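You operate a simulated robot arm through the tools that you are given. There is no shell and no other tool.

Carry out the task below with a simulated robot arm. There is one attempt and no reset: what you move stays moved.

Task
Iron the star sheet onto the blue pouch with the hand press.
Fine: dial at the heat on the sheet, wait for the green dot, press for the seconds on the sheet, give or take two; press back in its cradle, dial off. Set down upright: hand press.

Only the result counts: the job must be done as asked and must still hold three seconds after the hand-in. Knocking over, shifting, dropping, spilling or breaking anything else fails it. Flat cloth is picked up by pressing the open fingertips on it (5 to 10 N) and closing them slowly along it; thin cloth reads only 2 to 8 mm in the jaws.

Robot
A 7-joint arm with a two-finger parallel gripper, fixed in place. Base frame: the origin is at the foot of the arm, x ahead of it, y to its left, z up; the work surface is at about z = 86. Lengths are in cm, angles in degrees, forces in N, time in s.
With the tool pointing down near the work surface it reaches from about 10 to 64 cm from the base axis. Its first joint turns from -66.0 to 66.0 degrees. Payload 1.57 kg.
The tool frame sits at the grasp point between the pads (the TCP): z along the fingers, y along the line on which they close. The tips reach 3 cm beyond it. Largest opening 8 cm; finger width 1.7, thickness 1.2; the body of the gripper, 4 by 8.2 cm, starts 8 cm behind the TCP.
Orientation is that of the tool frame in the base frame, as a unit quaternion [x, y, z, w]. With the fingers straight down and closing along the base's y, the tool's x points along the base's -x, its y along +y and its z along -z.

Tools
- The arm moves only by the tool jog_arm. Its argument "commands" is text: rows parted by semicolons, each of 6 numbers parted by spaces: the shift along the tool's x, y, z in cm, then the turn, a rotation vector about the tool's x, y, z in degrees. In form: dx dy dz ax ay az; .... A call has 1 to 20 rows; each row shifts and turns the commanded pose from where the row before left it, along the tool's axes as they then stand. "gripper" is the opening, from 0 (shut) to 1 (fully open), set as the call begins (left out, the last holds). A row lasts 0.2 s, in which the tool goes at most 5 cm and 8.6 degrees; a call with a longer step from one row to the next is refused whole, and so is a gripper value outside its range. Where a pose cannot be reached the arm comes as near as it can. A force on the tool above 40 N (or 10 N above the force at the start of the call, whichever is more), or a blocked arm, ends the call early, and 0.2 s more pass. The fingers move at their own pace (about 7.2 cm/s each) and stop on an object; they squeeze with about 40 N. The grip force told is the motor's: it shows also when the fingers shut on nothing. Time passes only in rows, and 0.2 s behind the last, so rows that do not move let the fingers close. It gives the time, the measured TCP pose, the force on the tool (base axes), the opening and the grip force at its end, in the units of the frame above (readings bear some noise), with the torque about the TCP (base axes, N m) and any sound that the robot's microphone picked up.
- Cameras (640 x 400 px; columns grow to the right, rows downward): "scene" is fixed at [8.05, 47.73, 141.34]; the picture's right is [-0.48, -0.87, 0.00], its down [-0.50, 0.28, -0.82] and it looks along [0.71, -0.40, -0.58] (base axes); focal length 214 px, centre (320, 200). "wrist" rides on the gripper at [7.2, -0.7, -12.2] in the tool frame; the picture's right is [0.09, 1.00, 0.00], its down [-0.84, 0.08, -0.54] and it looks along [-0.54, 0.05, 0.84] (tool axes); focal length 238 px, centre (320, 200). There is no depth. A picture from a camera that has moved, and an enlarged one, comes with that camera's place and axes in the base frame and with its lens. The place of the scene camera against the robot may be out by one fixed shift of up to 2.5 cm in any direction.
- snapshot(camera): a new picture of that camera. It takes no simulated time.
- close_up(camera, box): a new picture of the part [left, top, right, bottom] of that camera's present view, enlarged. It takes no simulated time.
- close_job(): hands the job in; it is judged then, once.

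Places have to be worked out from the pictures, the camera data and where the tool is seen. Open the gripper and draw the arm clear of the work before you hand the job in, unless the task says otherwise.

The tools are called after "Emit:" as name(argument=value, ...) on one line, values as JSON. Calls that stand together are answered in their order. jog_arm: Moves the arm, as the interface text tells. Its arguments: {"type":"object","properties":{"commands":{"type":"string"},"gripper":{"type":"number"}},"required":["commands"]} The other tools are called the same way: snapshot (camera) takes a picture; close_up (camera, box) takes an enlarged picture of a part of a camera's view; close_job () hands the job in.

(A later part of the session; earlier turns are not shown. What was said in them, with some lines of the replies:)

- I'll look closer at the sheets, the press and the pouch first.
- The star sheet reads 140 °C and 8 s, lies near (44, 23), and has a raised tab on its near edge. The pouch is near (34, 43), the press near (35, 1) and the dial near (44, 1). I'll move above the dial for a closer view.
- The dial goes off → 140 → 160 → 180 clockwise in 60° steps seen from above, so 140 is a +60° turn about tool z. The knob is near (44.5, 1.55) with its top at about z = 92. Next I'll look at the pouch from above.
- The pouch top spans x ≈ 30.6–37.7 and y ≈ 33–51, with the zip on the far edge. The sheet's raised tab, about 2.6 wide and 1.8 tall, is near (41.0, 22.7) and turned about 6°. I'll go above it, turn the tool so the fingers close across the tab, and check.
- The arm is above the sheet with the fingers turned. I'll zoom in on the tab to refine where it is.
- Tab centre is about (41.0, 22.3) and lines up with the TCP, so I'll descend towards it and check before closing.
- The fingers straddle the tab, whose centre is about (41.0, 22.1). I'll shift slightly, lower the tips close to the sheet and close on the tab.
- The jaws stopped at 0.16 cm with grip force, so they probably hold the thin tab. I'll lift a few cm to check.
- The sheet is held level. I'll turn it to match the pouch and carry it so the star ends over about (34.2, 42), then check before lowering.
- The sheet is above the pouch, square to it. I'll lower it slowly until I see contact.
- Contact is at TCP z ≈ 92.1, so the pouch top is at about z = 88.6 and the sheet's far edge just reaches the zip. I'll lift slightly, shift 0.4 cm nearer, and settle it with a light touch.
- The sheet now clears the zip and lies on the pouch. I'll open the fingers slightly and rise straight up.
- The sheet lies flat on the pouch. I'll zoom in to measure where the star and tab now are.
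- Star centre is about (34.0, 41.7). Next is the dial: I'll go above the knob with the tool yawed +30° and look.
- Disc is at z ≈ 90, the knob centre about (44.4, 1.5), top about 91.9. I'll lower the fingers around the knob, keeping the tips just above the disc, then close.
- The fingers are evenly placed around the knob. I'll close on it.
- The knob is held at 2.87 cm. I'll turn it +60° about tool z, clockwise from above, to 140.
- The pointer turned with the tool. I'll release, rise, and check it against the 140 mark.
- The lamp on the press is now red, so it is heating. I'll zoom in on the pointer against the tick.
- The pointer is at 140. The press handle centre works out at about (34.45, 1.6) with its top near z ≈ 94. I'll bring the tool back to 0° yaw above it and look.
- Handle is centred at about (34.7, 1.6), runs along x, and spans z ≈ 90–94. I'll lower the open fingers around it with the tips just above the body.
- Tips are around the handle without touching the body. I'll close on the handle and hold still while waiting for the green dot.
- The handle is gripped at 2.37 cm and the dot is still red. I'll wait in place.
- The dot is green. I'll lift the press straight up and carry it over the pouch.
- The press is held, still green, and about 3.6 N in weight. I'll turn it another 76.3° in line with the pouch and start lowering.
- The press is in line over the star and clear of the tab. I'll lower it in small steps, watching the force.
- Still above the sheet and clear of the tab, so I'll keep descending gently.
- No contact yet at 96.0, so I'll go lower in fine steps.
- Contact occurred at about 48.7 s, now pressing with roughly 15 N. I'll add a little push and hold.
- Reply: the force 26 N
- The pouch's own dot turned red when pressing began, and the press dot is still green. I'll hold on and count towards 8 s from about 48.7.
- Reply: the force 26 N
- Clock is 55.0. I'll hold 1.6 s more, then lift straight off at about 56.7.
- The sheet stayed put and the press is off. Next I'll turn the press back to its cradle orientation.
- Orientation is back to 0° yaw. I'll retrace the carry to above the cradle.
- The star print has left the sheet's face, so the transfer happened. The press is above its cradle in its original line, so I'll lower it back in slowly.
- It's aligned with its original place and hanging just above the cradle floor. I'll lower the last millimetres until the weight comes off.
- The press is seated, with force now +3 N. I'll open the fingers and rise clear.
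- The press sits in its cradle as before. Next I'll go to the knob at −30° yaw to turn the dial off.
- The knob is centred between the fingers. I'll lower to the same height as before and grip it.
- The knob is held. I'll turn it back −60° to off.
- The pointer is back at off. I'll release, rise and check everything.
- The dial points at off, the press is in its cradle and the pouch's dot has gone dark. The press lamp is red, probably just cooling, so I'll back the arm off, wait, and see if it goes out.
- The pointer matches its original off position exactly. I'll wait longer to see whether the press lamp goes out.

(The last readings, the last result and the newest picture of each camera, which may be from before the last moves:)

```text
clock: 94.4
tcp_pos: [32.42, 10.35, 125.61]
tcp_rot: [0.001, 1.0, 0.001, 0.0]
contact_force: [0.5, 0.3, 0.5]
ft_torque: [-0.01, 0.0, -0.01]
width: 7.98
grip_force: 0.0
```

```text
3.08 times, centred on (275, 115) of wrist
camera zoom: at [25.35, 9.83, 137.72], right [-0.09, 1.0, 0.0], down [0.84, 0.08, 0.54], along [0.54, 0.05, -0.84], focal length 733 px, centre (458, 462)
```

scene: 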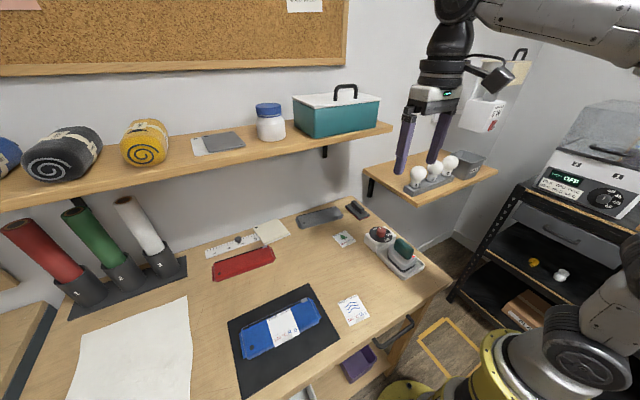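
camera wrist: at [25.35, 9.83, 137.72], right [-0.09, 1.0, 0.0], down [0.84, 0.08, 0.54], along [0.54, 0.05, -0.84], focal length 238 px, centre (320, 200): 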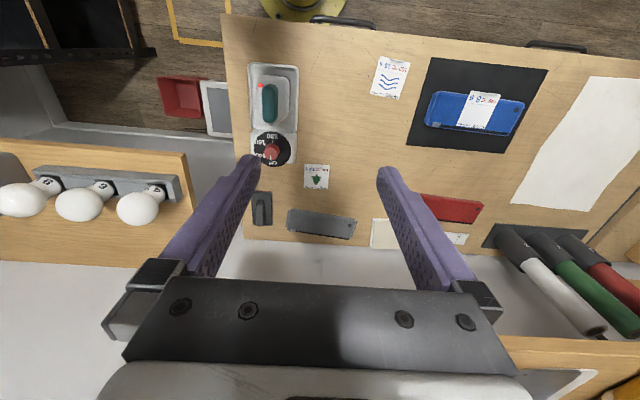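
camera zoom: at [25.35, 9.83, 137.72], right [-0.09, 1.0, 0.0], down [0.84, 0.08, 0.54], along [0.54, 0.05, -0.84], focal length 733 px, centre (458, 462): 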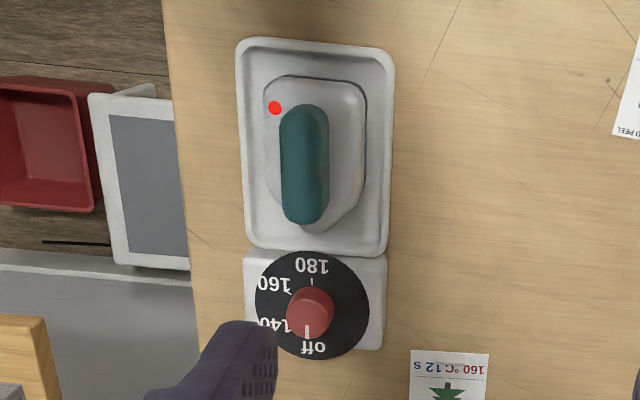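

The lamp is still red, most likely residual heat since the dial is at off. I'll give it more time to confirm.

Emit:
jog_arm(commands="0 0 0 0 0 0; 0 0 0 0 0 0; 0 0 0 0 0 0; 0 0 0 0 0 0; 0 0 0 0 0 0; 0 0 0 0 0 0; 0 0 0 0 0 0; 0 0 0 0 0 0; 0 0 0 0 0 0; 0 0 0 0 0 0; 0 0 0 0 0 0; 0 0 0 0 0 0; 0 0 0 0 0 0; 0 0 0 0 0 0; 0 0 0 0 0 0; 0 0 0 0 0 0; 0 0 0 0 0 0; 0 0 0 0 0 0; 0 0 0 0 0 0; 0 0 0 0 0 0")

Emit:
jog_arm(commands="0 0 0 0 0 0; 0 0 0 0 0 0; 0 0 0 0 0 0; 0 0 0 0 0 0; 0 0 0 0 0 0; 0 0 0 0 0 0; 0 0 0 0 0 0; 0 0 0 0 0 0; 0 0 0 0 0 0; 0 0 0 0 0 0; 0 0 0 0 0 0; 0 0 0 0 0 0; 0 0 0 0 0 0; 0 0 0 0 0 0; 0 0 0 0 0 0; 0 0 0 0 0 0; 0 0 0 0 0 0; 0 0 0 0 0 0; 0 0 0 0 0 0; 0 0 0 0 0 0")

Emit:
jog_arm(commands="0 0 0 0 0 0; 0 0 0 0 0 0; 0 0 0 0 0 0; 0 0 0 0 0 0; 0 0 0 0 0 0; 0 0 0 0 0 0; 0 0 0 0 0 0; 0 0 0 0 0 0; 0 0 0 0 0 0; 0 0 0 0 0 0; 0 0 0 0 0 0; 0 0 0 0 0 0; 0 0 0 0 0 0; 0 0 0 0 0 0; 0 0 0 0 0 0; 0 0 0 0 0 0; 0 0 0 0 0 0; 0 0 0 0 0 0; 0 0 0 0 0 0; 0 0 0 0 0 0")

Emit:
jog_arm(commands="0 0 0 0 0 0; 0 0 0 0 0 0; 0 0 0 0 0 0; 0 0 0 0 0 0; 0 0 0 0 0 0; 0 0 0 0 0 0; 0 0 0 0 0 0; 0 0 0 0 0 0; 0 0 0 0 0 0; 0 0 0 0 0 0; 0 0 0 0 0 0; 0 0 0 0 0 0; 0 0 0 0 0 0; 0 0 0 0 0 0; 0 0 0 0 0 0; 0 0 0 0 0 0; 0 0 0 0 0 0; 0 0 0 0 0 0; 0 0 0 0 0 0; 0 0 0 0 0 0")

Emit:
close_up(camera="wrist", box=[230, 50, 320, 180])

Emit:
close_up(camera="wrist", box=[245, 125, 300, 175])

```text
clock: 98.6
tcp_pos: [32.49, 10.27, 125.7]
tcp_rot: [0.001, 1.0, 0.0, 0.0]
contact_force: [0.1, 0.1, 0.3]
ft_torque: [0.02, -0.01, 0.0]
width: 7.98
grip_force: 0.1
```

```text
clock: 102.8
tcp_pos: [32.4, 10.54, 125.57]
tcp_rot: [0.001, 1.0, 0.001, 0.001]
contact_force: [-0.1, 0.0, 0.0]
ft_torque: [-0.02, -0.01, 0.01]
width: 8.02
grip_force: 0.0
```

```text
clock: 107.0
tcp_pos: [32.44, 10.41, 125.54]
tcp_rot: [0.001, 1.0, 0.0, 0.0]
contact_force: [-0.1, -0.1, -0.1]
ft_torque: [0.02, 0.02, 0.01]
width: 8.01
grip_force: 0.1
```

```text
clock: 111.2
tcp_pos: [32.3, 10.32, 125.69]
tcp_rot: [0.001, 1.0, 0.0, 0.001]
contact_force: [0.6, -0.2, 0.1]
ft_torque: [-0.03, -0.05, 0.01]
width: 7.99
grip_force: 0.1
```

```text
3.08 times, centred on (275, 115) of wrist
camera zoom: at [25.35, 9.83, 137.72], right [-0.09, 1.0, 0.0], down [0.84, 0.08, 0.54], along [0.54, 0.05, -0.84], focal length 733 px, centre (458, 462)
```

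zoom: 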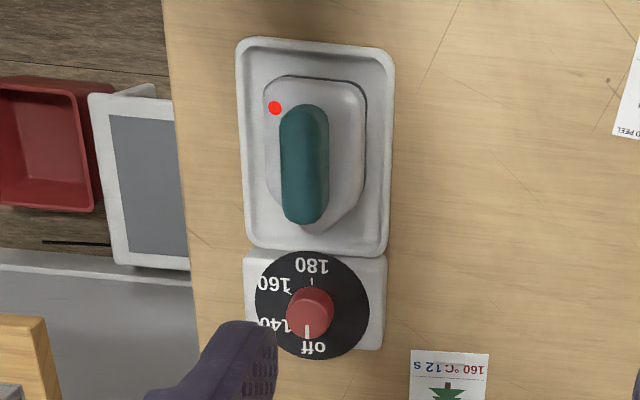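

```text
8.00 times, centred on (272, 150) of wrist
camera zoom: at [25.35, 9.83, 137.72], right [-0.09, 1.0, 0.0], down [0.84, 0.08, 0.54], along [0.54, 0.05, -0.84], focal length 1907 px, centre (700, 600)
```

zoom: 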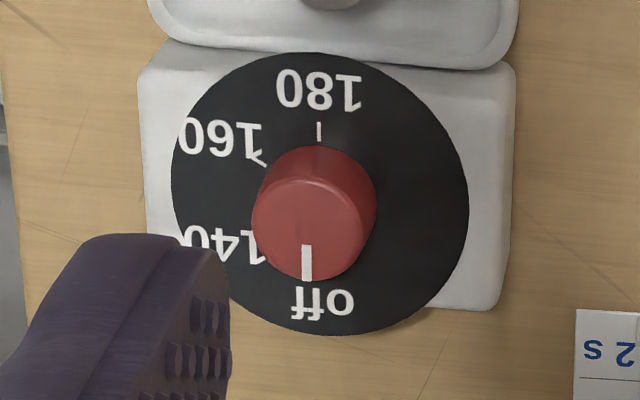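

I've checked the end state:
- **Dial:** it points at off, within about 1°. The press lamp is still red 35 s later, which I take to be leftover heat.
- **Press:** it sits upright in its cradle.
- **Sheet:** it was pressed at 140 °C on the green dot for about 8 s, and lies flat on the unmoved pouch, now cooled. I left the backing on, as peeling wasn't asked for.
- **Arm:** it is clear and the gripper is open.

I'm handing in.

Emit:
close_job()

```text
The job is handed in.
```

The star sheet is ironed onto the blue pouch, and I've handed the job in; I haven't seen the judging result.

- **Press:** I set the dial to 140 °C, waited for the green dot, then pressed for about 8 s. The star print has left the face of the sheet, so it appears to have transferred to the pouch, though the sheet hides it.
- **Put away:** The hand press is upright in its cradle, the dial is at off, and the arm is clear with the gripper open.
- **Press lamp:** It was still red about 35 s after I turned the dial off. I take that as leftover heat, because the pointer is back where it started.
- **Backing left on:** The sheet says "cold peel". You didn't ask for it to be peeled, so I left it on the pouch. The pouch's own dot was red after pressing and has since gone dark, so it should be cool enough to peel.

Nothing else on the table appeared to have moved.
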